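You operate a simulated robot arm through the tools that you are given. There is no shell and no other tool.

You are at the controls of a simulated robot arm. One attempt, no reset.

TASK
Open the stop tap, take the softener off bypass, rinse it and draw some water to check.
Fine: hold the green button, wait for READY; then test tap into the measuring cap, and shut it.

It is judged by the outcome, as a careful person would: the job done as asked, and still so three seconds after it is handed in. It fails if anything else is knocked over, pushed out of place, dropped, spilled or broken. Lids that push on must go on centred and level and be pressed home; caps that screw on are set level and turned clockwise until they are tight.

THE ROBOT
A 6-joint arm with a fingered hand, fixed in place. Base frame: the origin is on the floor under the middle of its stand, x ahead of it, y to its left, z up; the work surface is at about z = 0.8. Units: m, degrees, N and s.
With the tool pointing down near the work surface it reaches from about 0.32 to 0.74 m from the base axis. Its first joint turns from -115.0 to 115.0 degrees. Payload 4 kg.
Tool frame: the origin (TCP) lies between the finger pads and is the grasp point; the fingertips stand 0.026 m ahead of it; z points along the fingers, y is the line along which they close. The gripper opens to 0.132 m; its body begins 0.073 m behind the TCP. The gripper is a hand of 4 fingers: y runs from the thumb to the fingers, the wrist lies at [0, 0, -0.239] in the tool frame, and closing takes about 1.5 s.
Orientation is that of the tool frame in the base frame, as a unit quaternion [x, y, z, w]. With the fingers straight down and closing along the base's y, the tool's x points along the base's -x, its y along +y and its z along -z.

THE INTERFACE
- The arm moves only by the tool play_rows. Its argument "targets" is a list that holds one entry, the list of rows, each a list of 6 numbers: the shift along the base's x, y, z in m, then the turn, a rotation vector about the base's x, y, z in degrees. In form: [[[tx, ty, tz, wx, wy, wz], ...]]. A call has 1 to 20 rows; each row is the pose to reach, as a shift and turn from the pose commanded when the call began. "claw" is the closure, from 0 (fully open) to 1 (shut), set as the call begins (left out, the last holds). A row lasts 0.2 s, in which the tool goes at most 0.05 m and 8.6 degrees; a call with a longer step from one row to the next is refused whole, and so is a gripper value outside its range. A pose out of reach is approached as far as the arm can. The call stops where the force on the tool passes 40 N (or 10 N more than at its start, if that is more) or the arm is blocked; 0.2 s more then pass. The fingers move at their own pace (about 0.153 m/s each) and stop on an object; they squeeze with about 25 N. The grip force told is the motor's: it shows also when the fingers shut on nothing. Time passes only in rows, and 0.2 s behind the last, so rows that repeat a pose let the fingers close. It gives the time, the measured TCP pose, the force on the tool (base axes), the opening and the grip force at its end, in the units of the frame above (readings bear some noise), with the torque about the TCP (base axes, N m) and any sound that the robot's microphone picked up.
- Cameras (640 x 400 px; columns grow to the right, rows downward): "scene" is fixed at [0.0513, -0.6486, 1.836]; the picture's right is [0.81, -0.59, 0.00], its down [-0.44, -0.60, -0.67] and it looks along [0.39, 0.54, -0.74] (base axes); focal length 318 px, centre (320, 200). "wrist" rides on the gripper at [0.068, 0.002, -0.097] in the tool frame; the picture's right is [-0.03, 1.00, 0.00], its down [-0.82, -0.02, -0.58] and it looks along [-0.58, -0.02, 0.82] (tool axes); focal length 270 px, centre (320, 200). There is no depth. A picture from a camera that has moved, and an enlarged one, comes with that camera's place and axes in the base frame and with its lens.
- grab_frame(camera): a new picture of that camera. The clock stands still meanwhile.
- move_column(by): slides the trunk up (or, below 0, down) by that many m; the arm rides with it, the base frame stays. It gives what a move gives, with no picture.
- finger_targets(finger1, finger2, finger3, thumb_bend): sets how far each is bent, from 0 (flat) to 1 (curled in); at 0.3 the hand is open as for a grip, at 0.7 the pads meet at the TCP. One left out holds its place. A second passes; each finger stops where it meets its share of the squeeze, and holds until it gets a number again. A gripper value or a shape takes the hand back. It gives what a move gives, with no picture; readings hold the bend of each and the force on the fingers (four entries, about 0 where the hand has none), thumb and palm.
- hand_shape(shape): the hand has 4 fingers and takes this shape, open, in about a second: jaw (thumb against the fingers, like two jaws); tri (thumb and two fingers); tip (a fingertip pinch); poke (one finger out to press); point (the index stretched); flat (the hand flat); cup (the hand cupped); fist (a fist). The gripper value then closes the fingers along that shape, each until it touches; the sizes above hold for jaw. It gives what a move gives, with no picture.
- inspect(camera, box): a new picture of the part [left, top, right, bottom] of that camera's present view, enlarged. The clock stands still meanwhile.
- job_done(): hands the job in; it is judged then, once.

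Places have to be worked out from the pictures, the camera data and where the tool is seen. Open the gripper and draw the arm clear of the work before you hand the job in, unless the task says otherwise.

The tools are called after "Emit:" by a JSON object that holds its "api" and its "payload". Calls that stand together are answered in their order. play_rows: Moves the arm, as the interface text tells. Its arguments: {"type":"object","properties":{"targets":{"type":"array"},"claw":{"type":"number"}},"required":["targets"]} The other tools are called the same way: move_column (by) moves the trunk up or down; hand_shape (shape) gives the hand a shape; finger_targets (finger1, finger2, finger3, thumb_bend) moves the fingers one by one; grab_frame (camera) takes a picture; inspect (camera, box) takes an enlarged picture of a part of a camera's view; job_done () hands the job in.

At the start:

```text
time_s: 0.0
eef_pos: [0.3258, -0.0793, 1.4699]
orientation: [0.0, 1.0, 0.0, 0.0]
contact_force: [0.0, 0.1, -0.2]
moment: [0.01, 0.01, -0.02]
finger_gap: 0.1318
grip_force: 0.1
shape: jaw
bend: [0.3, 0.3, 0.3, 0.3]
finger forces: [0.0, 0.1, 0.0, 0.0, 0.0, 0.1]
trunk travel left (down, up): [-0.925, 0.065]
```

scene: 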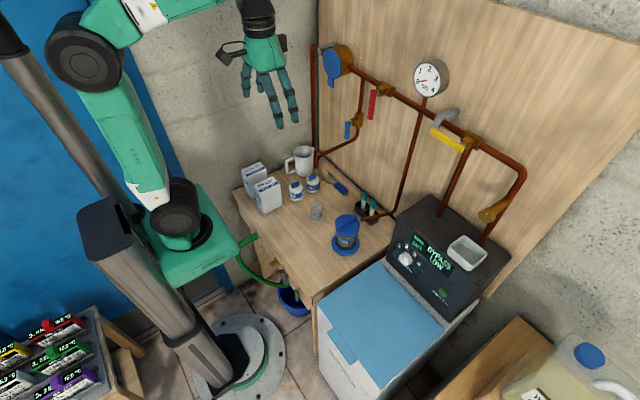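
wrist: 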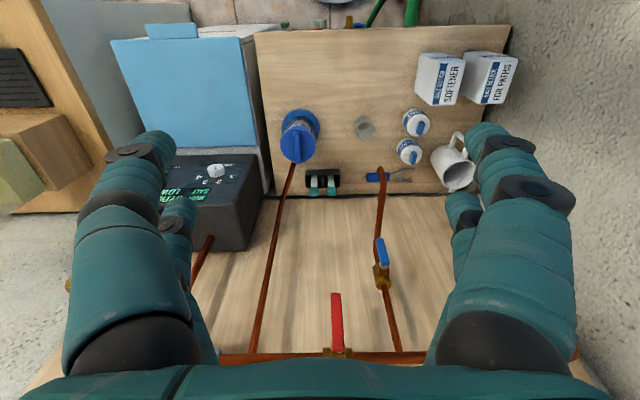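

I'll start by looking closely at the scene's parts: the pipes and levers, the softener head, and the table items.

Emit:
{"api": "inspect", "payload": {"camera": "scene", "box": [300, 30, 460, 150]}}

Emit:
{"api": "inspect", "payload": {"camera": "scene", "box": [380, 90, 540, 310]}}

Emit:
{"api": "inspect", "payload": {"camera": "scene", "box": [230, 130, 400, 260]}}

Emit:
{"api": "inspect", "payload": {"camera": "wrist", "box": [160, 140, 480, 360]}}

```text
3.33 times, centred on (380, 90) of scene
camera zoom: at [0.0513, -0.6486, 1.836], right [0.81, -0.59, 0.0], down [-0.44, -0.6, -0.67], along [0.39, 0.54, -0.74], focal length 1059 px, centre (120, 567)
```

zoom: 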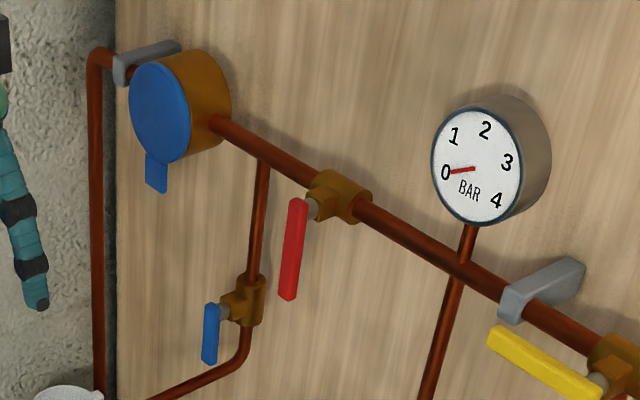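

```text
1.82 times, centred on (460, 200) of scene
camera zoom: at [0.0513, -0.6486, 1.836], right [0.81, -0.59, 0.0], down [-0.44, -0.6, -0.67], along [0.39, 0.54, -0.74], focal length 578 px, centre (66, 200)
```

zoom: 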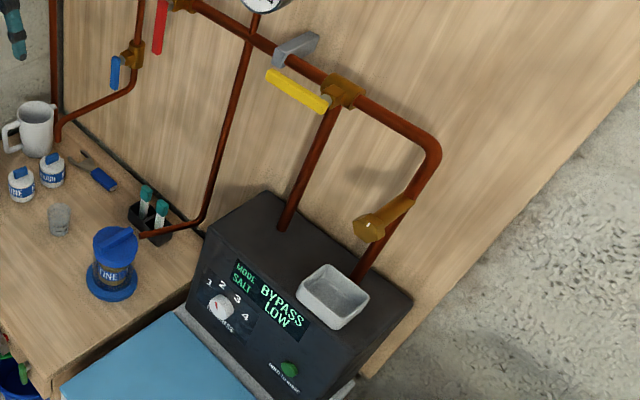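

```text
3.08 times, centred on (315, 195) of scene
camera zoom: at [0.0513, -0.6486, 1.836], right [0.81, -0.59, 0.0], down [-0.44, -0.6, -0.67], along [0.39, 0.54, -0.74], focal length 978 px, centre (335, 215)
```

zoom: 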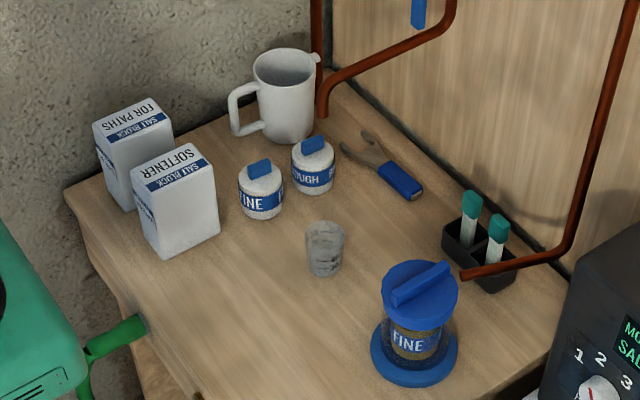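

```text
1.82 times, centred on (320, 250) of wrist
camera zoom: at [0.2577, -0.0771, 1.5675], right [0.03, 1.0, 0.0], down [0.82, -0.02, 0.58], along [0.58, -0.02, -0.82], focal length 491 px, centre (320, 109)
```

zoom: 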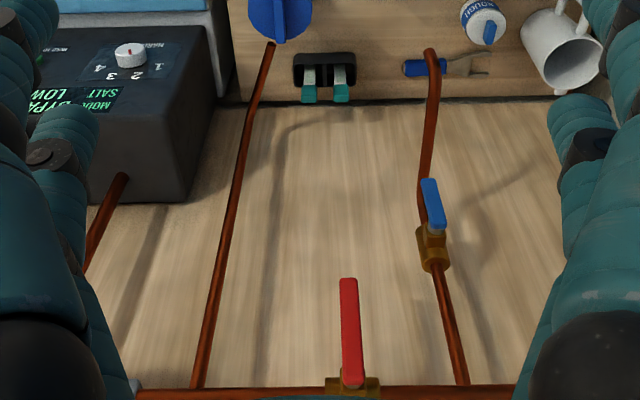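

Before acting I want closer looks at labels, the softener panel, and the shelf items.

Emit:
{"api": "inspect", "payload": {"camera": "scene", "box": [385, 190, 505, 320]}}

Emit:
{"api": "inspect", "payload": {"camera": "scene", "box": [0, 290, 140, 400]}}

Emit:
{"api": "inspect", "payload": {"camera": "scene", "box": [420, 90, 540, 240]}}

Emit:
{"api": "inspect", "payload": {"camera": "scene", "box": [310, 180, 400, 265]}}

Emit:
{"api": "inspect", "payload": {"camera": "scene", "box": [230, 220, 330, 330]}}

Emit:
{"api": "inspect", "payload": {"camera": "scene", "box": [500, 310, 640, 400]}}

```text
3.08 times, centred on (445, 255) of scene
camera zoom: at [0.0513, -0.6486, 1.836], right [0.81, -0.59, 0.0], down [-0.44, -0.6, -0.67], along [0.39, 0.54, -0.74], focal length 978 px, centre (-65, 31)
```

zoom: 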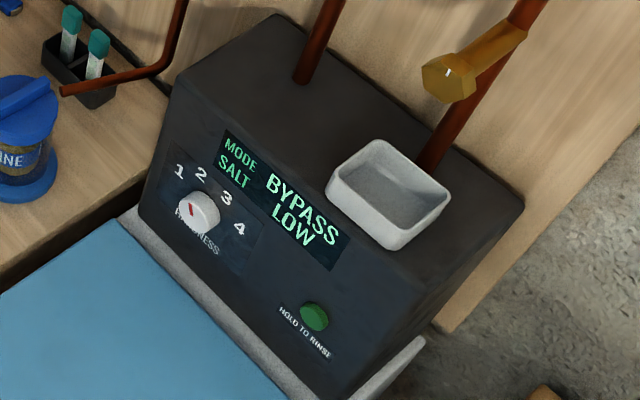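

```text
3.64 times, centred on (70, 345) of scene
camera zoom: at [0.0513, -0.6486, 1.836], right [0.81, -0.59, 0.0], down [-0.44, -0.6, -0.67], along [0.39, 0.54, -0.74], focal length 1156 px, centre (1229, -327)
```

zoom: 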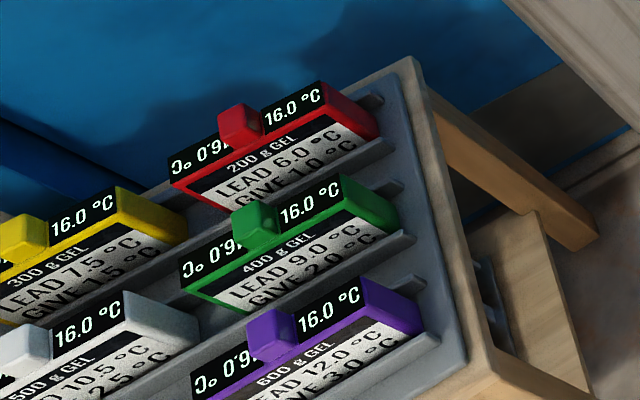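

```text
2.67 times, centred on (480, 165) of scene
camera zoom: at [0.0513, -0.6486, 1.836], right [0.81, -0.59, 0.0], down [-0.44, -0.6, -0.67], along [0.39, 0.54, -0.74], focal length 847 px, centre (-107, 293)
```

zoom: 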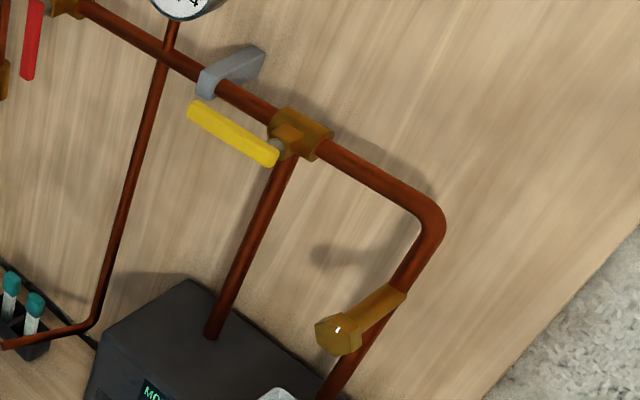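

```text
4.71 times, centred on (355, 222) of scene
camera zoom: at [0.0513, -0.6486, 1.836], right [0.81, -0.59, 0.0], down [-0.44, -0.6, -0.67], along [0.39, 0.54, -0.74], focal length 1496 px, centre (155, 94)
```

zoom: 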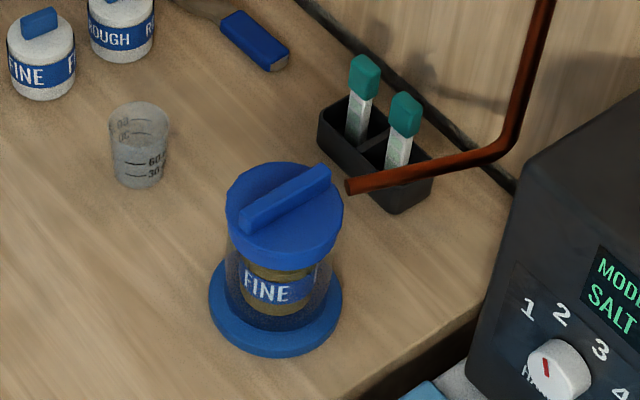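

```text
3.64 times, centred on (280, 275) of scene
camera zoom: at [0.0513, -0.6486, 1.836], right [0.81, -0.59, 0.0], down [-0.44, -0.6, -0.67], along [0.39, 0.54, -0.74], focal length 1156 px, centre (466, -73)
```

zoom: 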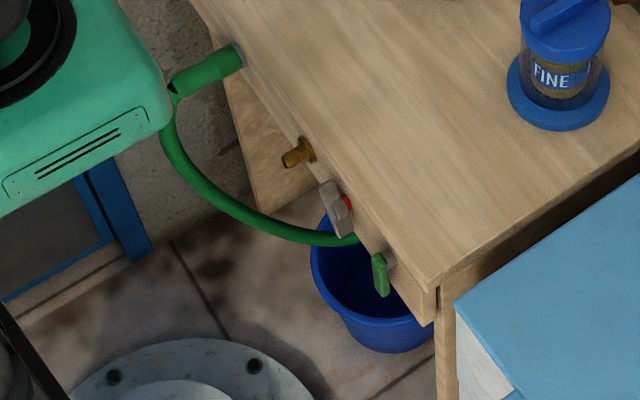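

```text
4.44 times, centred on (570, 355) of scene
camera zoom: at [0.0513, -0.6486, 1.836], right [0.81, -0.59, 0.0], down [-0.44, -0.6, -0.67], along [0.39, 0.54, -0.74], focal length 1412 px, centre (-791, -489)
```

zoom: 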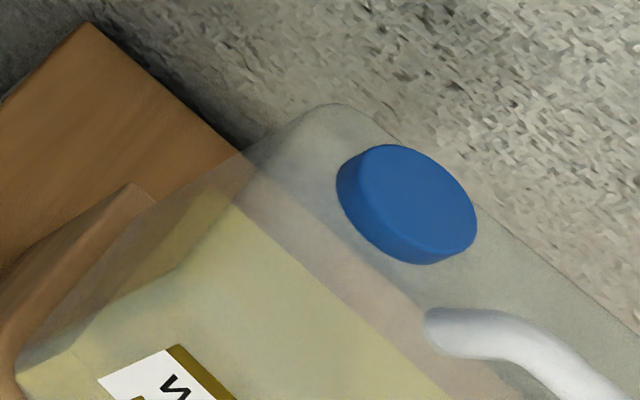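

The red lever (about y -0.05, z 1.34) hangs across the main pipe and the gauge reads 0. The yellow lever (y about -0.35) lies along the pipe, which fits the BYPASS reading. I'll slide the wrist camera sideways at a safe distance from the wall to see the softener and brass tap up close.

Emit:
{"api": "play_rows", "payload": {"targets": [[[0, -0.04, 0, 0, 0, 0], [0, -0.08, 0, 0, 0, 0], [0, -0.12, 0, 0, 0, 0], [0, -0.16, 0, 0, 0, 0], [0, -0.2, 0, 0, 0, 0], [0, -0.24, 0, 0, 0, 0], [0, -0.28, 0, 0, 0, 0], [0, -0.3, 0, 0, 0, 0]]]}}

Emit:
{"api": "grab_frame", "payload": {"camera": "wrist"}}

Emit:
{"api": "grab_frame", "payload": {"camera": "scene"}}

```text
time_s: 1.8
eef_pos: [0.3233, -0.3798, 1.4725]
orientation: [0.001, 1.0, 0.0, 0.0]
contact_force: [0.0, 0.0, 0.7]
moment: [-0.04, -0.01, -0.03]
finger_gap: 0.1318
grip_force: 0.0
shape: jaw
bend: [0.3, 0.3, 0.3, 0.3]
finger forces: [0.1, 0.0, 0.1, 0.0, 0.0, 0.1]
trunk travel left (down, up): [-0.925, 0.065]
```

```text
taken
camera wrist: at [0.2565, -0.3781, 1.5692], right [0.03, 1.0, 0.0], down [0.82, -0.02, 0.58], along [0.58, -0.02, -0.82], focal length 270 px, centre (320, 200)
```

wrist: 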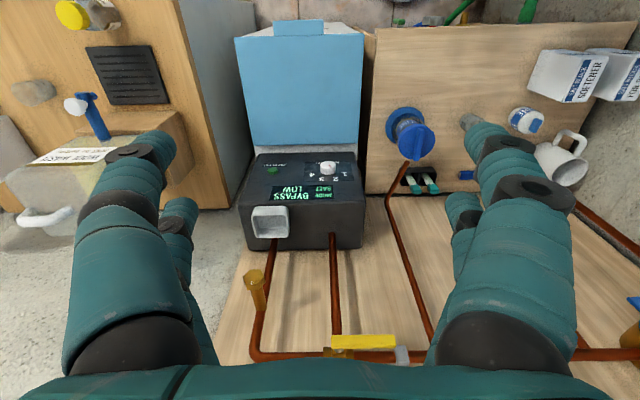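

```text
taken
```

scene: 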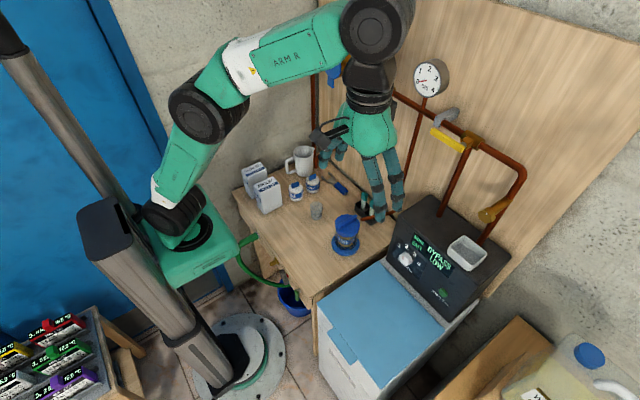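

Emit:
{"api": "inspect", "payload": {"camera": "wrist", "box": [220, 140, 440, 370]}}

Emit:
{"api": "inspect", "payload": {"camera": "wrist", "box": [230, 150, 350, 310]}}

Emit:
{"api": "inspect", "payload": {"camera": "wrist", "box": [370, 90, 490, 200]}}

Emit:
{"api": "inspect", "payload": {"camera": "wrist", "box": [0, 60, 200, 200]}}

```text
1.74 times, centred on (330, 255) of wrist
camera zoom: at [0.2565, -0.3781, 1.5692], right [0.03, 1.0, 0.0], down [0.82, -0.02, 0.58], along [0.58, -0.02, -0.82], focal length 470 px, centre (303, 104)
```

zoom: 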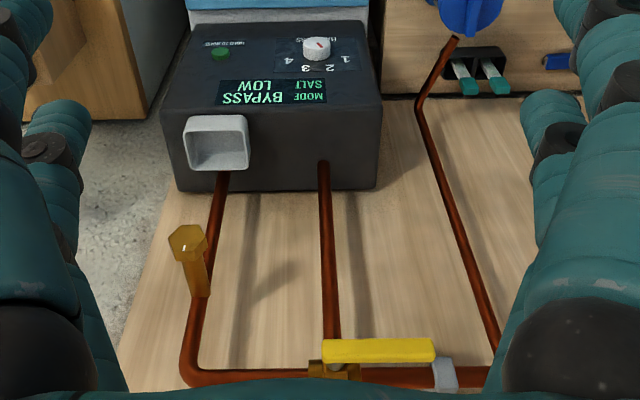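

```text
2.50 times, centred on (290, 230) of wrist
camera zoom: at [0.2565, -0.3781, 1.5692], right [0.03, 1.0, 0.0], down [0.82, -0.02, 0.58], along [0.58, -0.02, -0.82], focal length 676 px, centre (395, 125)
```

zoom: 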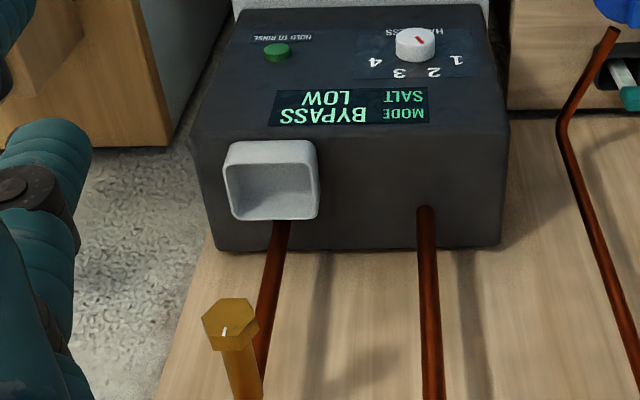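

```text
3.64 times, centred on (430, 145) of wrist
camera zoom: at [0.2565, -0.3781, 1.5692], right [0.03, 1.0, 0.0], down [0.82, -0.02, 0.58], along [0.58, -0.02, -0.82], focal length 983 px, centre (-80, 400)
```

zoom: 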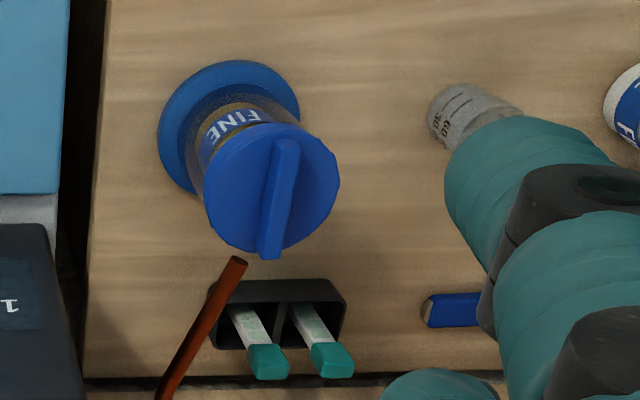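

```text
2.86 times, centred on (100, 130) of wrist
camera zoom: at [0.2565, -0.3781, 1.5692], right [0.03, 1.0, 0.0], down [0.82, -0.02, 0.58], along [0.58, -0.02, -0.82], focal length 772 px, centre (949, 400)
```

zoom: 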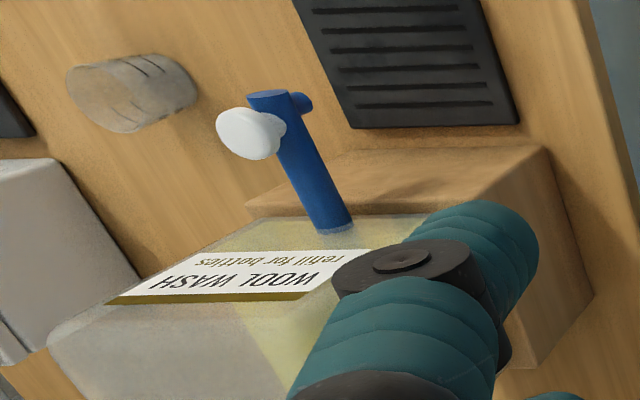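

The display shows MODE BYPASS, SALT LOW, with a HOLD TO RINSE green button. Now I'll move left and tilt the camera to look at the meter, red valve, blue valve and its spout.

Emit:
{"api": "play_rows", "payload": {"targets": [[[0, 0.05, 0, 0, -5, 0], [0, 0.1, 0, 0, -10, 0], [0, 0.15, 0, 0, -15, 0], [0, 0.2, 0, 0, -20, 0], [0, 0.25, -0.01, 0, -25, 0], [0, 0.3, -0.02, 0, -30, 0], [0, 0.35, -0.03, 0, -35, 0], [0, 0.4, -0.04, 0, -35, 0], [0, 0.45, -0.05, 0, -35, 0], [0, 0.5, -0.06, 0, -35, 0]]]}}

Emit:
{"api": "grab_frame", "payload": {"camera": "wrist"}}

Emit:
{"api": "grab_frame", "payload": {"camera": "scene"}}

```text
refused: row 5 steps farther than a row can; nothing moved
```

```text
taken
camera wrist: at [0.2565, -0.3781, 1.5692], right [0.03, 1.0, 0.0], down [0.82, -0.02, 0.58], along [0.58, -0.02, -0.82], focal length 270 px, centre (320, 200)
```

wrist: 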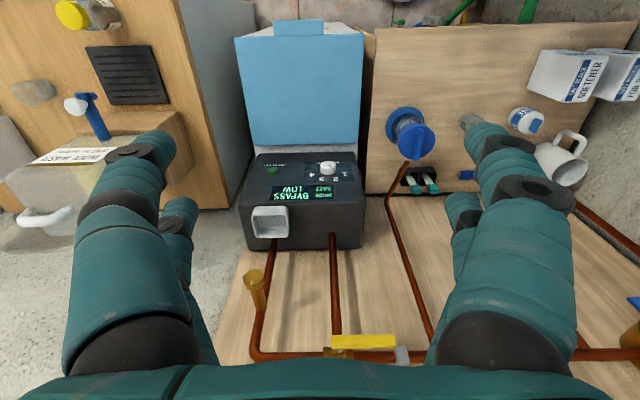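

```text
taken
```

scene: 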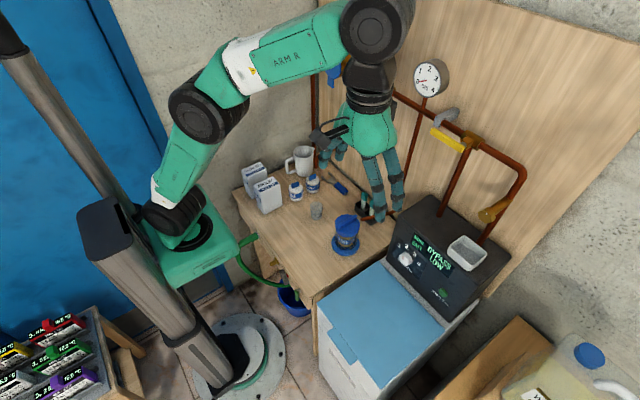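

The combined step was slightly over 0.05 m, so nothing moved. I'll use smaller steps.

Emit:
{"api": "play_rows", "payload": {"targets": [[[0, 0.04, 0, 0, -4, 0], [0, 0.08, 0, 0, -8, 0], [0, 0.12, 0, 0, -12, 0], [0, 0.16, 0, 0, -16, 0], [0, 0.2, -0.01, 0, -20, 0], [0, 0.24, -0.02, 0, -24, 0], [0, 0.28, -0.03, 0, -28, 0], [0, 0.32, -0.04, 0, -32, 0], [0, 0.36, -0.05, 0, -35, 0], [0, 0.4, -0.06, 0, -35, 0], [0, 0.44, -0.06, 0, -35, 0], [0, 0.48, -0.06, 0, -35, 0]]]}}

Emit:
{"api": "grab_frame", "payload": {"camera": "wrist"}}

Emit:
{"api": "grab_frame", "payload": {"camera": "scene"}}

```text
time_s: 4.4
eef_pos: [0.3676, 0.1371, 1.4086]
orientation: [0.0, 0.954, -0.001, 0.301]
contact_force: [0.7, 0.2, 1.0]
moment: [-0.01, -0.03, -0.01]
finger_gap: 0.1322
grip_force: 0.0
shape: jaw
bend: [0.3, 0.3, 0.3, 0.3]
finger forces: [0.0, 0.0, 0.0, 0.0, 0.0, 0.0]
out of reach, approached as far as the arm can: row 7, 8, 9, 10, 11, 12
trunk travel left (down, up): [-0.925, 0.065]
```

```text
taken
camera wrist: at [0.2565, 0.1391, 1.4493], right [0.02, 1.0, 0.01], down [0.34, -0.02, 0.94], along [0.94, -0.02, -0.34], focal length 270 px, centre (320, 200)
```

wrist: 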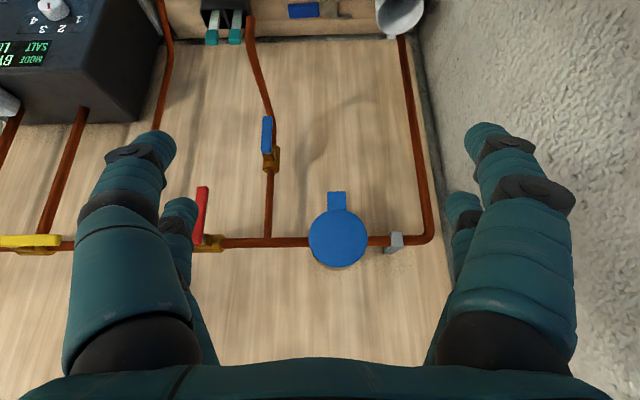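

```text
taken
```

scene: 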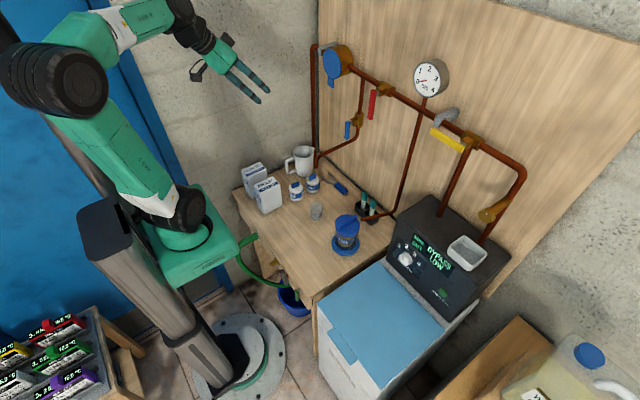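

Emit:
{"api": "inspect", "payload": {"camera": "wrist", "box": [180, 0, 440, 280]}}

Emit:
{"api": "inspect", "payload": {"camera": "wrist", "box": [180, 0, 300, 120]}}

Emit:
{"api": "inspect", "payload": {"camera": "wrist", "box": [180, 100, 340, 270]}}

Emit:
{"api": "inspect", "payload": {"camera": "scene", "box": [290, 100, 390, 200]}}

```text
1.43 times, centred on (310, 140) of wrist
camera zoom: at [0.2565, 0.1391, 1.4493], right [0.02, 1.0, 0.01], down [0.34, -0.02, 0.94], along [0.94, -0.02, -0.34], focal length 386 px, centre (334, 286)
```

zoom: 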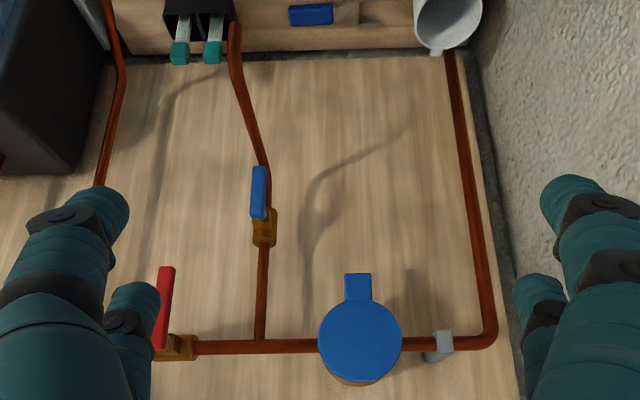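

```text
3.33 times, centred on (240, 60) of wrist
camera zoom: at [0.2565, 0.1391, 1.4493], right [0.02, 1.0, 0.01], down [0.34, -0.02, 0.94], along [0.94, -0.02, -0.34], focal length 901 px, centre (587, 667)
```

zoom: 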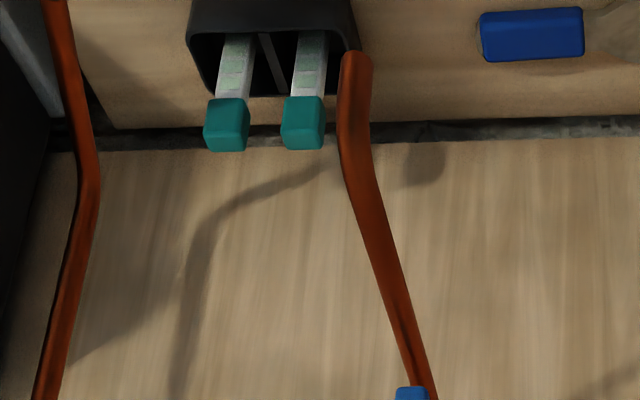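

```text
2.35 times, centred on (260, 185) of wrist
camera zoom: at [0.2565, 0.1391, 1.4493], right [0.02, 1.0, 0.01], down [0.34, -0.02, 0.94], along [0.94, -0.02, -0.34], focal length 636 px, centre (461, 235)
```

zoom: 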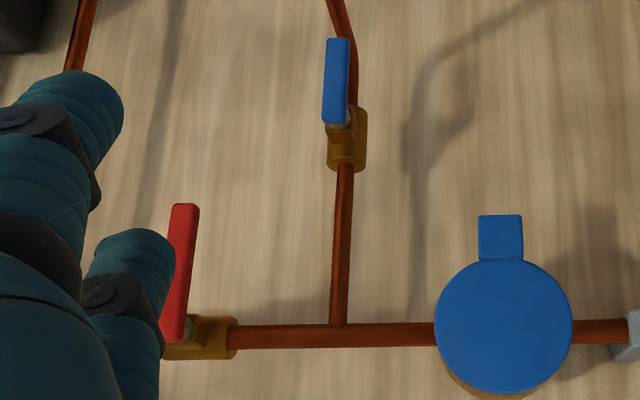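

```text
4.00 times, centred on (340, 150) of scene
camera zoom: at [0.0513, -0.6486, 1.836], right [0.81, -0.59, 0.0], down [-0.44, -0.6, -0.67], along [0.39, 0.54, -0.74], focal length 1271 px, centre (240, 400)
```

zoom: 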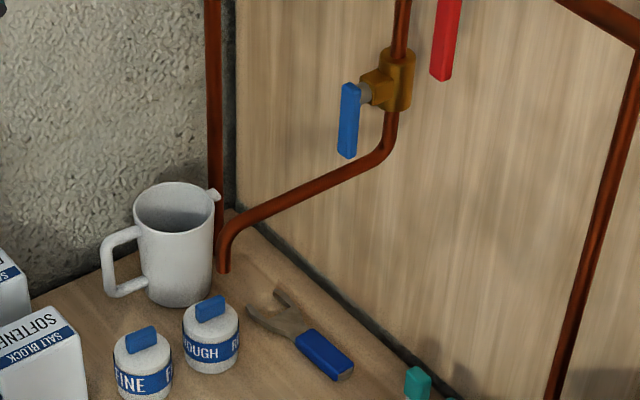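

The blue tap's spout ends near (0.53, 0.04, 1.07), right above the graduated cup at about (0.53, 0.035). That suggests blue is the test tap and the cup is the measuring cap. I'll zoom in on the valve stems, the gauge junction and the cup.

Emit:
{"api": "inspect", "payload": {"camera": "scene", "box": [390, 50, 460, 120]}}

Emit:
{"api": "inspect", "payload": {"camera": "scene", "box": [335, 95, 385, 145]}}

Emit:
{"api": "inspect", "payload": {"camera": "scene", "box": [355, 70, 405, 125]}}

Emit:
{"api": "inspect", "payload": {"camera": "scene", "box": [425, 110, 485, 160]}}

Emit:
{"api": "inspect", "payload": {"camera": "scene", "box": [295, 190, 340, 230]}}

Emit:
{"api": "inspect", "payload": {"camera": "scene", "box": [320, 180, 410, 260]}}

```text
5.71 times, centred on (425, 85) of scene
camera zoom: at [0.0513, -0.6486, 1.836], right [0.81, -0.59, 0.0], down [-0.44, -0.6, -0.67], along [0.39, 0.54, -0.74], focal length 1816 px, centre (-280, 857)
```

zoom: 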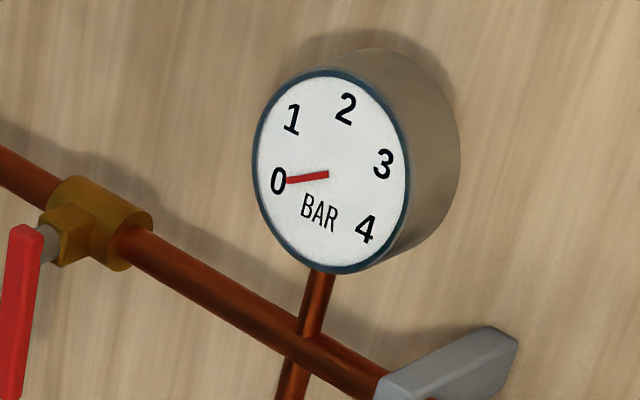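

```text
8.00 times, centred on (360, 120) of scene
camera zoom: at [0.0513, -0.6486, 1.836], right [0.81, -0.59, 0.0], down [-0.44, -0.6, -0.67], along [0.39, 0.54, -0.74], focal length 2542 px, centre (0, 840)
```

zoom: 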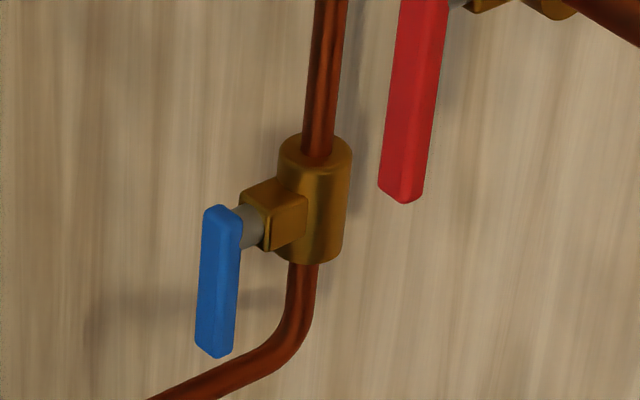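

```text
7.27 times, centred on (380, 98) of scene
camera zoom: at [0.0513, -0.6486, 1.836], right [0.81, -0.59, 0.0], down [-0.44, -0.6, -0.67], along [0.39, 0.54, -0.74], focal length 2311 px, centre (-116, 946)
```

zoom: 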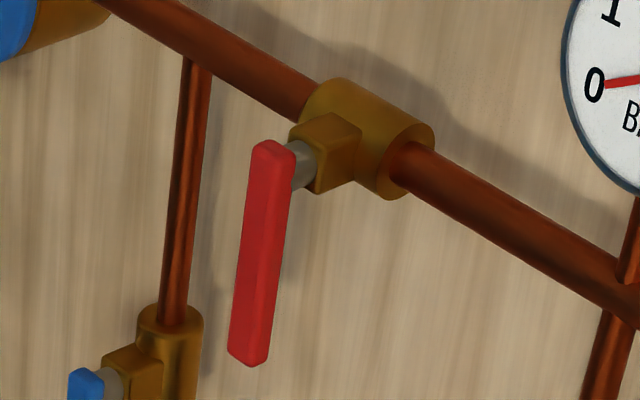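

```text
8.00 times, centred on (455, 135) of scene
camera zoom: at [0.0513, -0.6486, 1.836], right [0.81, -0.59, 0.0], down [-0.44, -0.6, -0.67], along [0.39, 0.54, -0.74], focal length 2542 px, centre (-760, 720)
```

zoom: 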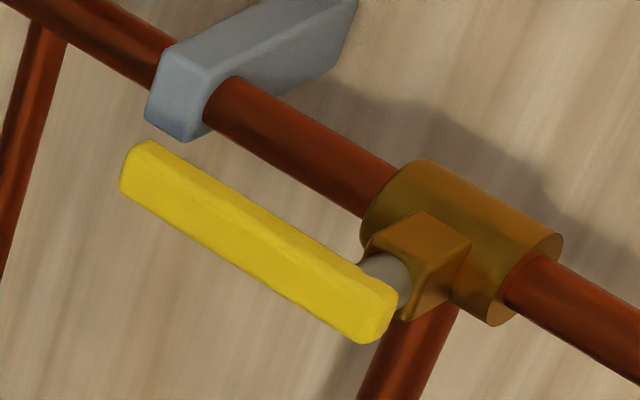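

```text
10.00 times, centred on (318, 210) of scene
camera zoom: at [0.0513, -0.6486, 1.836], right [0.81, -0.59, 0.0], down [-0.44, -0.6, -0.67], along [0.39, 0.54, -0.74], focal length 3178 px, centre (345, 100)
```

zoom: 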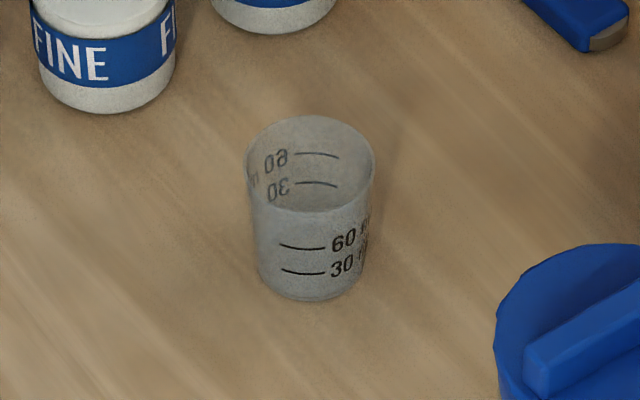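

```text
5.00 times, centred on (365, 220) of scene
camera zoom: at [0.0513, -0.6486, 1.836], right [0.81, -0.59, 0.0], down [-0.44, -0.6, -0.67], along [0.39, 0.54, -0.74], focal length 1589 px, centre (95, 100)
```

zoom: 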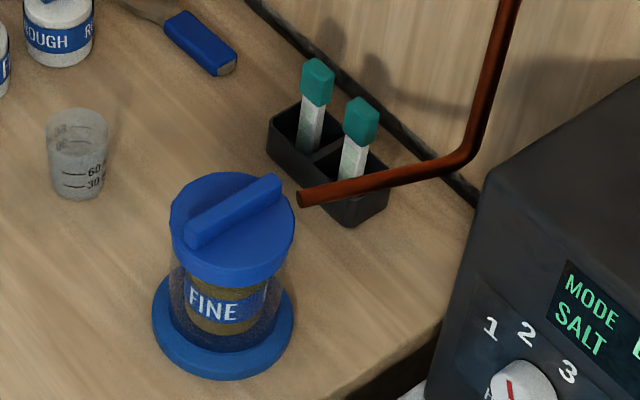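

The cup has 30 and 60 ml marks and stands below the blue tap's spout. I place the red lever at x≈0.667, y≈-0.06, with its pivot at z≈1.355 and tip at z≈1.278. I'll bring the hand to point at the wall in front of the red lever, still about 15 cm short of it.

Emit:
{"api": "play_rows", "payload": {"targets": [[[0.02, -0.02, -0.01, 0, -6, 0], [0.04, -0.04, -0.02, 0, -12, 0], [0.06, -0.06, -0.03, 0, -18, 0], [0.08, -0.08, -0.04, 0, -24, 0], [0.1, -0.1, -0.05, 0, -30, 0], [0.12, -0.12, -0.06, 0, -36, 0], [0.14, -0.14, -0.07, 0, -42, 0], [0.16, -0.16, -0.08, 0, -48, 0], [0.17, -0.17, -0.09, 0, -55, 0]]]}}

Emit:
{"api": "grab_frame", "payload": {"camera": "wrist"}}

Emit:
{"api": "grab_frame", "payload": {"camera": "scene"}}

```text
time_s: 6.4
eef_pos: [0.5494, 0.0454, 1.3383]
orientation: [0.014, 0.71, -0.014, 0.704]
contact_force: [0.3, -0.1, 0.3]
moment: [0.04, -0.04, -0.03]
finger_gap: 0.1318
grip_force: 0.1
shape: jaw
bend: [0.3, 0.3, 0.3, 0.3]
finger forces: [0.1, 0.0, 0.0, 0.0, 0.0, 0.1]
out of reach, approached as far as the arm can: row 1, 2, 3, 4, 6, 7, 8, 9
trunk travel left (down, up): [-0.925, 0.065]
```

```text
taken
camera wrist: at [0.4529, 0.0506, 1.2717], right [0.04, 1.0, 0.03], down [-0.57, 0.0, 0.82], along [0.82, -0.05, 0.57], focal length 270 px, centre (320, 200)
```

wrist: 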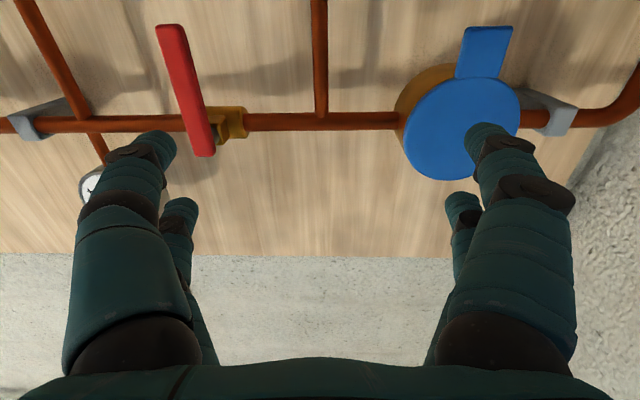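

```text
taken
```

scene: 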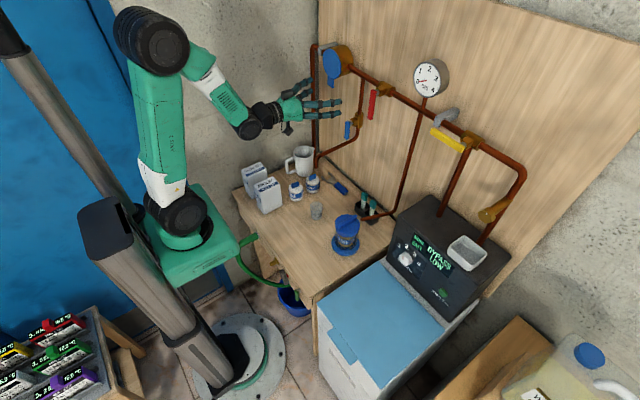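

Several rows were out of reach because the wrist is folded too close to the base. I'll shift toward the red lever (y≈-0.06), keeping the fingertips short of it at x≈0.63, and see whether the pose settles exactly.

Emit:
{"api": "play_rows", "payload": {"targets": [[[0.01, -0.03, 0, 0, 0, 0], [0.02, -0.06, -0.01, 0, 0, 0], [0.03, -0.09, -0.02, 0, 0, 0], [0.04, -0.1, -0.03, 0, 0, 0], [0.04, -0.1, -0.03, 0, 0, 0]]]}}

Emit:
{"api": "grab_frame", "payload": {"camera": "wrist"}}

Emit:
{"api": "grab_frame", "payload": {"camera": "scene"}}

```text
time_s: 7.6
eef_pos: [0.5703, 0.0473, 1.3242]
orientation: [0.017, 0.709, -0.017, 0.705]
contact_force: [-1.1, 0.0, 0.3]
moment: [0.04, 0.02, 0.0]
finger_gap: 0.1318
grip_force: 0.1
shape: jaw
bend: [0.3, 0.3, 0.3, 0.3]
finger forces: [0.1, 0.0, 0.1, 0.1, 0.0, 0.0]
out of reach, approached as far as the arm can: row 1, 2, 3, 4, 5
trunk travel left (down, up): [-0.925, 0.065]
```

```text
taken
camera wrist: at [0.4756, 0.0535, 1.257], right [0.05, 1.0, 0.03], down [-0.57, 0.01, 0.82], along [0.82, -0.06, 0.57], focal length 270 px, centre (320, 200)
```

wrist: 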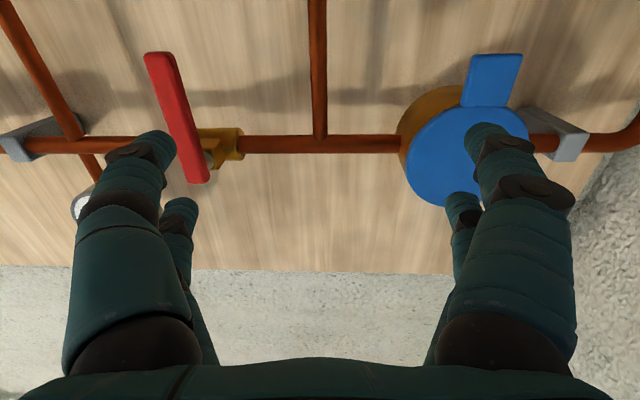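

```text
taken
```

scene: 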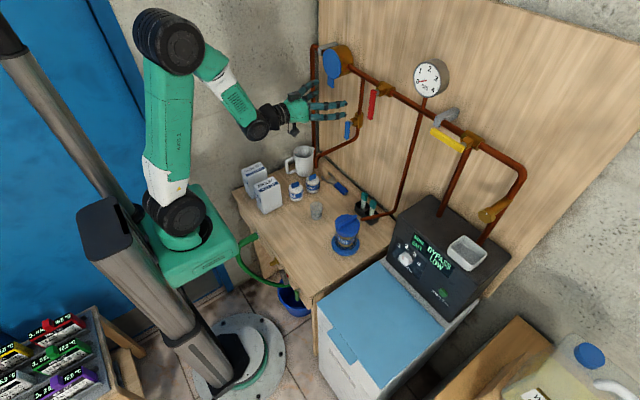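

The arm is folded too tightly to get here from the current trunk height, and y won't move. I'll back off by raising and re-tilting the hand downward, then lower the trunk so the arm has room to stretch.

Emit:
{"api": "play_rows", "payload": {"targets": [[[-0.01, -0.01, 0.02, 0, 7, 0], [-0.02, -0.02, 0.04, 0, 14, 0], [-0.03, -0.03, 0.06, 0, 21, 0], [-0.04, -0.04, 0.08, 0, 28, 0], [-0.05, -0.05, 0.1, 0, 35, 0], [-0.07, -0.06, 0.11, 0, 42, 0], [-0.09, -0.07, 0.12, 0, 49, 0], [-0.11, -0.08, 0.13, 0, 56, 0]]]}}

```text
time_s: 9.4
eef_pos: [0.4491, -0.0747, 1.4421]
orientation: [-0.006, 0.953, 0.023, 0.302]
contact_force: [-0.4, -0.3, 0.0]
moment: [-0.02, -0.01, -0.01]
finger_gap: 0.132
grip_force: 0.0
shape: jaw
bend: [0.3, 0.3, 0.3, 0.3]
finger forces: [0.1, 0.0, 0.0, 0.1, 0.1, 0.0]
out of reach, approached as far as the arm can: row 1, 2, 4, 5, 6, 7, 8
trunk travel left (down, up): [-0.925, 0.065]
```

The hand is at (0.449, -0.075, 1.44), tilted 35 degrees and clear of everything. I'll lower the trunk by 0.2 m, which keeps the fingers above the table items and spouts.

Emit:
{"api": "move_column", "payload": {"by": -0.2}}

Emit:
{"api": "grab_frame", "payload": {"camera": "scene"}}

```text
time_s: 11.6
eef_pos: [0.4489, -0.0734, 1.2425]
orientation: [-0.007, 0.953, 0.024, 0.303]
contact_force: [-0.3, 0.2, -0.8]
moment: [-0.01, 0.04, 0.0]
finger_gap: 0.1318
grip_force: 0.1
shape: jaw
bend: [0.3, 0.3, 0.3, 0.3]
finger forces: [0.0, 0.0, 0.0, 0.1, 0.1, 0.0]
trunk travel left (down, up): [-0.725, 0.265]
```

```text
taken
```

scene: 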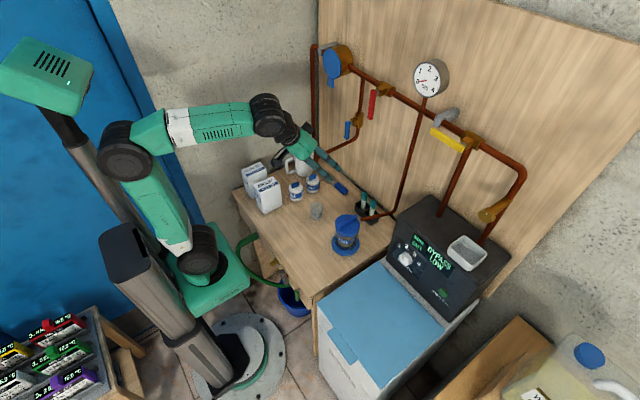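

Clear. Now I'll tilt the hand to horizontal and raise it to z≈1.30 in front of the red lever, at x≈0.52.

Emit:
{"api": "play_rows", "payload": {"targets": [[[0.01, 0.002, 0.02, 0, -7, 0], [0.02, 0.004, 0.04, 0, -14, 0], [0.03, 0.006, 0.05, 0, -21, 0], [0.04, 0.008, 0.06, 0, -28, 0], [0.05, 0.01, 0.06, 0, -35, 0], [0.06, 0.012, 0.06, 0, -42, 0], [0.07, 0.012, 0.06, 0, -49, 0], [0.08, 0.012, 0.06, 0, -55, 0]]]}}

Emit:
{"api": "grab_frame", "payload": {"camera": "wrist"}}

Emit:
{"api": "grab_frame", "payload": {"camera": "scene"}}

```text
time_s: 13.4
eef_pos: [0.531, -0.0622, 1.3012]
orientation: [-0.017, 0.705, 0.017, 0.708]
contact_force: [-0.3, 0.7, 0.4]
moment: [0.0, 0.0, -0.01]
finger_gap: 0.1319
grip_force: 0.0
shape: jaw
bend: [0.3, 0.3, 0.3, 0.3]
finger forces: [0.0, 0.0, 0.0, 0.0, 0.0, 0.1]
trunk travel left (down, up): [-0.725, 0.265]
```

```text
taken
camera wrist: at [0.4352, -0.0657, 1.2334], right [-0.05, 1.0, 0.03], down [-0.58, -0.05, 0.81], along [0.81, 0.02, 0.58], focal length 270 px, centre (320, 200)
```

wrist: 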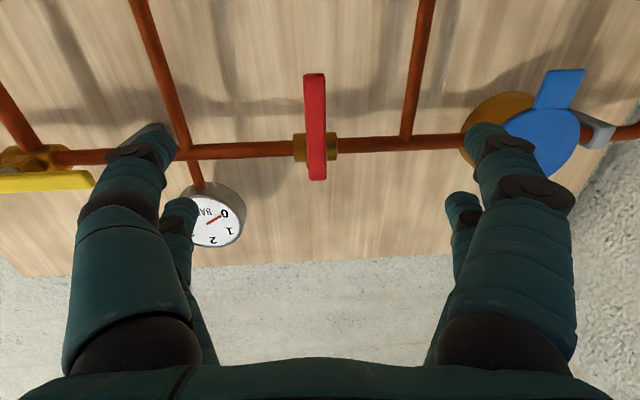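

```text
taken
```

scene: 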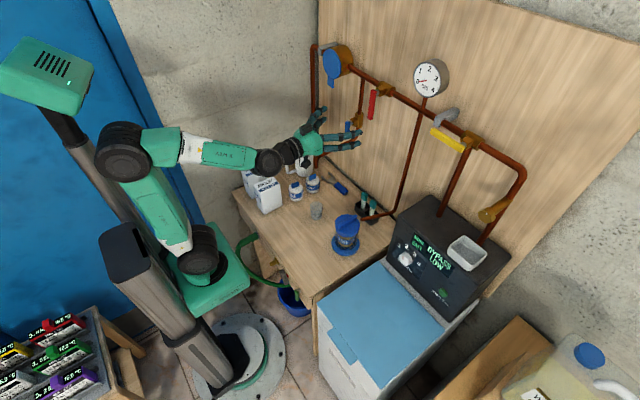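

The pose settled exactly. The red lever shows at y≈-0.061, with its tip at z≈1.274 and its pivot at z≈1.352. In free air I'll first correct the small yaw and rehearse the 90° arc about the pivot, to be sure the wrist can follow before gripping.

Emit:
{"api": "play_rows", "payload": {"targets": [[[0, 0.0, -0.005, 0, 0, -2.8], [0, 0.0, -0.005, 0, 0, -2.8]]], "claw": 0.5}}

Emit:
{"api": "play_rows", "payload": {"targets": [[[0, 0.008, 0.001, 8, 0, 0], [0, 0.016, 0.002, 16, 0, 0], [0, 0.023, 0.005, 24, 0, 0], [0, 0.03, 0.009, 32, 0, 0], [0, 0.037, 0.013, 40, 0, 0], [0, 0.042, 0.019, 48, 0, 0], [0, 0.047, 0.025, 56, 0, 0], [0, 0.051, 0.032, 64, 0, 0], [0, 0.054, 0.039, 72, 0, 0], [0, 0.056, 0.047, 80, 0, 0], [0, 0.057, 0.055, 88, 0, 0], [0, 0.057, 0.057, 90, 0, 0]]]}}

Emit:
{"api": "grab_frame", "payload": {"camera": "wrist"}}

```text
time_s: 14.0
eef_pos: [0.5309, -0.061, 1.2978]
orientation: [0.0, 0.706, 0.0, 0.708]
contact_force: [0.3, 0.3, 0.0]
moment: [0.0, 0.01, -0.02]
finger_gap: 0.0665
grip_force: 0.0
shape: jaw
bend: [0.73, 0.73, 0.73, 0.7]
finger forces: [0.0, 0.1, 0.0, 0.0, 0.1, 0.0]
trunk travel left (down, up): [-0.725, 0.265]
```

```text
time_s: 16.6
eef_pos: [0.5304, -0.0051, 1.3549]
orientation: [0.502, 0.499, 0.499, 0.501]
contact_force: [-0.4, -0.2, 0.5]
moment: [0.0, 0.0, -0.03]
finger_gap: 0.0667
grip_force: 0.1
shape: jaw
bend: [0.73, 0.73, 0.73, 0.7]
finger forces: [0.1, 0.0, 0.1, 0.0, 0.0, 0.0]
trunk travel left (down, up): [-0.725, 0.265]
```

```text
taken
camera wrist: at [0.4342, 0.0631, 1.3567], right [0.0, -0.03, 1.0], down [-0.58, -0.81, -0.02], along [0.81, -0.58, -0.02], focal length 270 px, centre (320, 200)
```

wrist: 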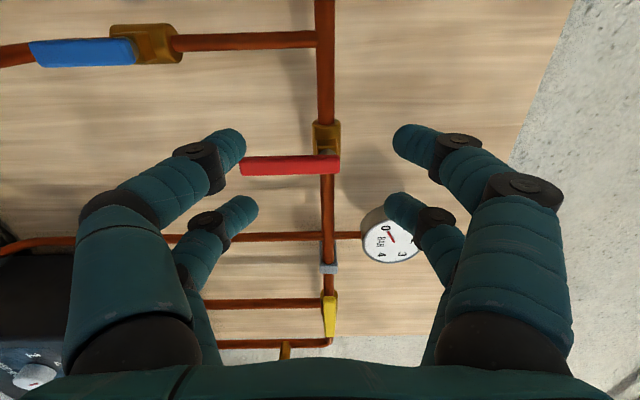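

The roll works over the whole arc. I'll unroll, then advance so the half-open fingers straddle the lower part of the red lever.

Emit:
{"api": "play_rows", "payload": {"targets": [[[0, -0.005, -0.01, -8, 0, 0], [0, -0.01, -0.02, -16, 0, 0], [0, -0.015, -0.025, -24, 0, 0], [0, -0.02, -0.03, -32, 0, 0], [0, -0.025, -0.035, -40, 0, 0], [0, -0.03, -0.04, -48, 0, 0], [0, -0.035, -0.045, -56, 0, 0], [0, -0.04, -0.05, -64, 0, 0], [0, -0.045, -0.055, -72, 0, 0], [0, -0.05, -0.057, -80, 0, 0], [0, -0.055, -0.058, -88, 0, 0], [0, -0.057, -0.06, -90, 0, 0]]]}}

Emit:
{"api": "play_rows", "payload": {"targets": [[[0.03, 0, 0, 0, 0, 0], [0.06, 0, 0, 0, 0, 0], [0.08, 0, 0, 0, 0, 0], [0.1, 0, 0, 0, 0, 0], [0.11, 0, 0, 0, 0, 0], [0.12, 0, 0, 0, 0, 0]]]}}

Emit:
{"api": "grab_frame", "payload": {"camera": "wrist"}}

Emit:
{"api": "inspect", "payload": {"camera": "scene", "box": [320, 60, 440, 150]}}

```text
time_s: 19.2
eef_pos: [0.5315, -0.0634, 1.2941]
orientation: [-0.001, 0.705, -0.001, 0.709]
contact_force: [0.0, 0.3, -0.2]
moment: [0.03, -0.01, 0.02]
finger_gap: 0.0665
grip_force: 0.0
shape: jaw
bend: [0.73, 0.73, 0.73, 0.7]
finger forces: [0.0, 0.0, 0.1, 0.0, 0.0, 0.1]
trunk travel left (down, up): [-0.725, 0.265]
```

```text
time_s: 20.6
eef_pos: [0.6487, -0.0615, 1.2928]
orientation: [0.0, 0.705, 0.001, 0.709]
contact_force: [0.5, 0.3, 0.0]
moment: [-0.02, 0.01, -0.04]
finger_gap: 0.0664
grip_force: 0.0
shape: jaw
bend: [0.73, 0.73, 0.73, 0.7]
finger forces: [0.0, 0.0, 0.1, 0.0, 0.0, 0.0]
trunk travel left (down, up): [-0.725, 0.265]
```

```text
taken
camera wrist: at [0.5542, -0.0601, 1.2261], right [0.0, 1.0, 0.03], down [-0.58, -0.02, 0.81], along [0.81, -0.02, 0.58], focal length 270 px, centre (320, 200)
```

wrist: 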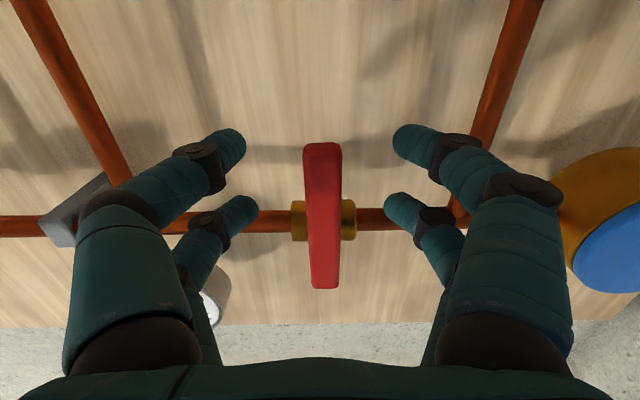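

```text
4.44 times, centred on (380, 105) of scene
camera zoom: at [0.0513, -0.6486, 1.836], right [0.81, -0.59, 0.0], down [-0.44, -0.6, -0.67], along [0.39, 0.54, -0.74], focal length 1412 px, centre (53, 622)
```

zoom: 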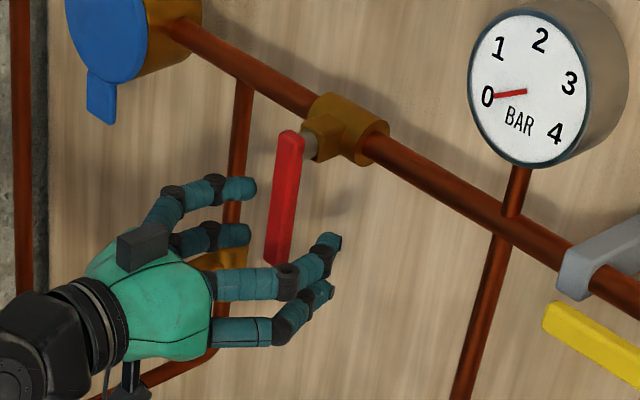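

The fingers straddle the lever cleanly on both sides. I'll close to a loose cage, then turn it a little toward +y and watch forces, gauge and sound.

Emit:
{"api": "play_rows", "payload": {"targets": [[[0, 0, 0, 0, 0, 0], [0, 0, 0, 0, 0, 0], [0, 0, 0, 0, 0, 0]]], "claw": 0.8}}

Emit:
{"api": "inspect", "payload": {"camera": "scene", "box": [320, 60, 440, 150]}}

Emit:
{"api": "grab_frame", "payload": {"camera": "wrist"}}

```text
time_s: 21.4
eef_pos: [0.6483, -0.0618, 1.2953]
orientation: [0.0, 0.706, 0.0, 0.708]
contact_force: [0.0, 0.7, 1.2]
moment: [-0.03, -0.03, -0.01]
finger_gap: 0.0269
grip_force: 0.0
shape: jaw
bend: [0.73, 0.73, 0.73, 0.7]
finger forces: [0.0, 0.0, 0.0, 0.1, 0.1, 0.1]
trunk travel left (down, up): [-0.725, 0.265]
```

```text
4.44 times, centred on (380, 105) of scene
camera zoom: at [0.0513, -0.6486, 1.836], right [0.81, -0.59, 0.0], down [-0.44, -0.6, -0.67], along [0.39, 0.54, -0.74], focal length 1412 px, centre (53, 622)
```

zoom: 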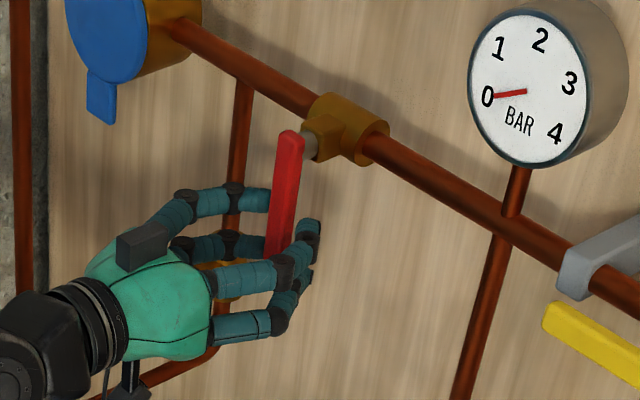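

```text
taken
camera wrist: at [0.5539, -0.0602, 1.2265], right [0.0, 1.0, 0.03], down [-0.58, -0.02, 0.81], along [0.81, -0.02, 0.58], focal length 270 px, centre (320, 200)
```

wrist: 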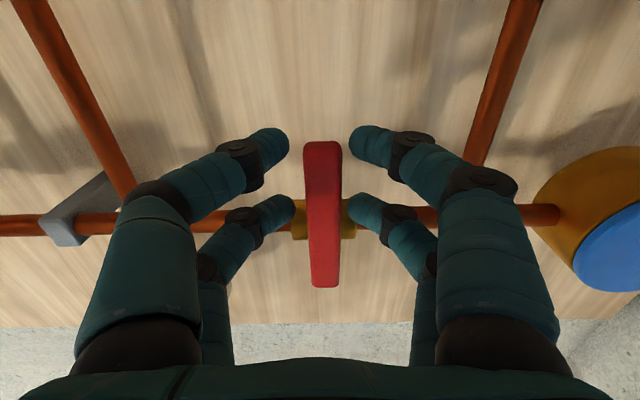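

There is about 1 cm of clearance on each side. I'll close fully so the pads rest on the lever, nudging the hand up 5 mm for better overlap.

Emit:
{"api": "play_rows", "payload": {"targets": [[[0, 0, 0.005, 0, 0, 0], [0, 0, 0.005, 0, 0, 0], [0, 0, 0.005, 0, 0, 0], [0, 0, 0.005, 0, 0, 0], [0, 0, 0.005, 0, 0, 0]]], "claw": 1.0}}

Emit:
{"api": "grab_frame", "payload": {"camera": "wrist"}}

```text
time_s: 22.6
eef_pos: [0.6513, -0.0623, 1.2968]
orientation: [0.0, 0.708, 0.001, 0.706]
contact_force: [-5.6, 0.9, -20.5]
moment: [-0.02, 0.42, 0.01]
finger_gap: 0.0123
grip_force: 24.9
shape: jaw
bend: [0.72, 0.72, 0.72, 0.7]
finger forces: [23.0, 23.0, 22.6, 0.0, 22.9, 0.0]
trunk travel left (down, up): [-0.725, 0.265]
```

```text
taken
camera wrist: at [0.5548, -0.0603, 1.2289], right [0.0, 1.0, 0.03], down [-0.58, -0.02, 0.82], along [0.82, -0.02, 0.58], focal length 270 px, centre (320, 200)
```

wrist: 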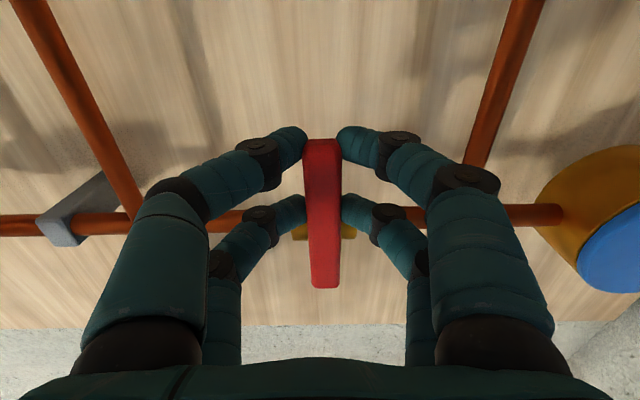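

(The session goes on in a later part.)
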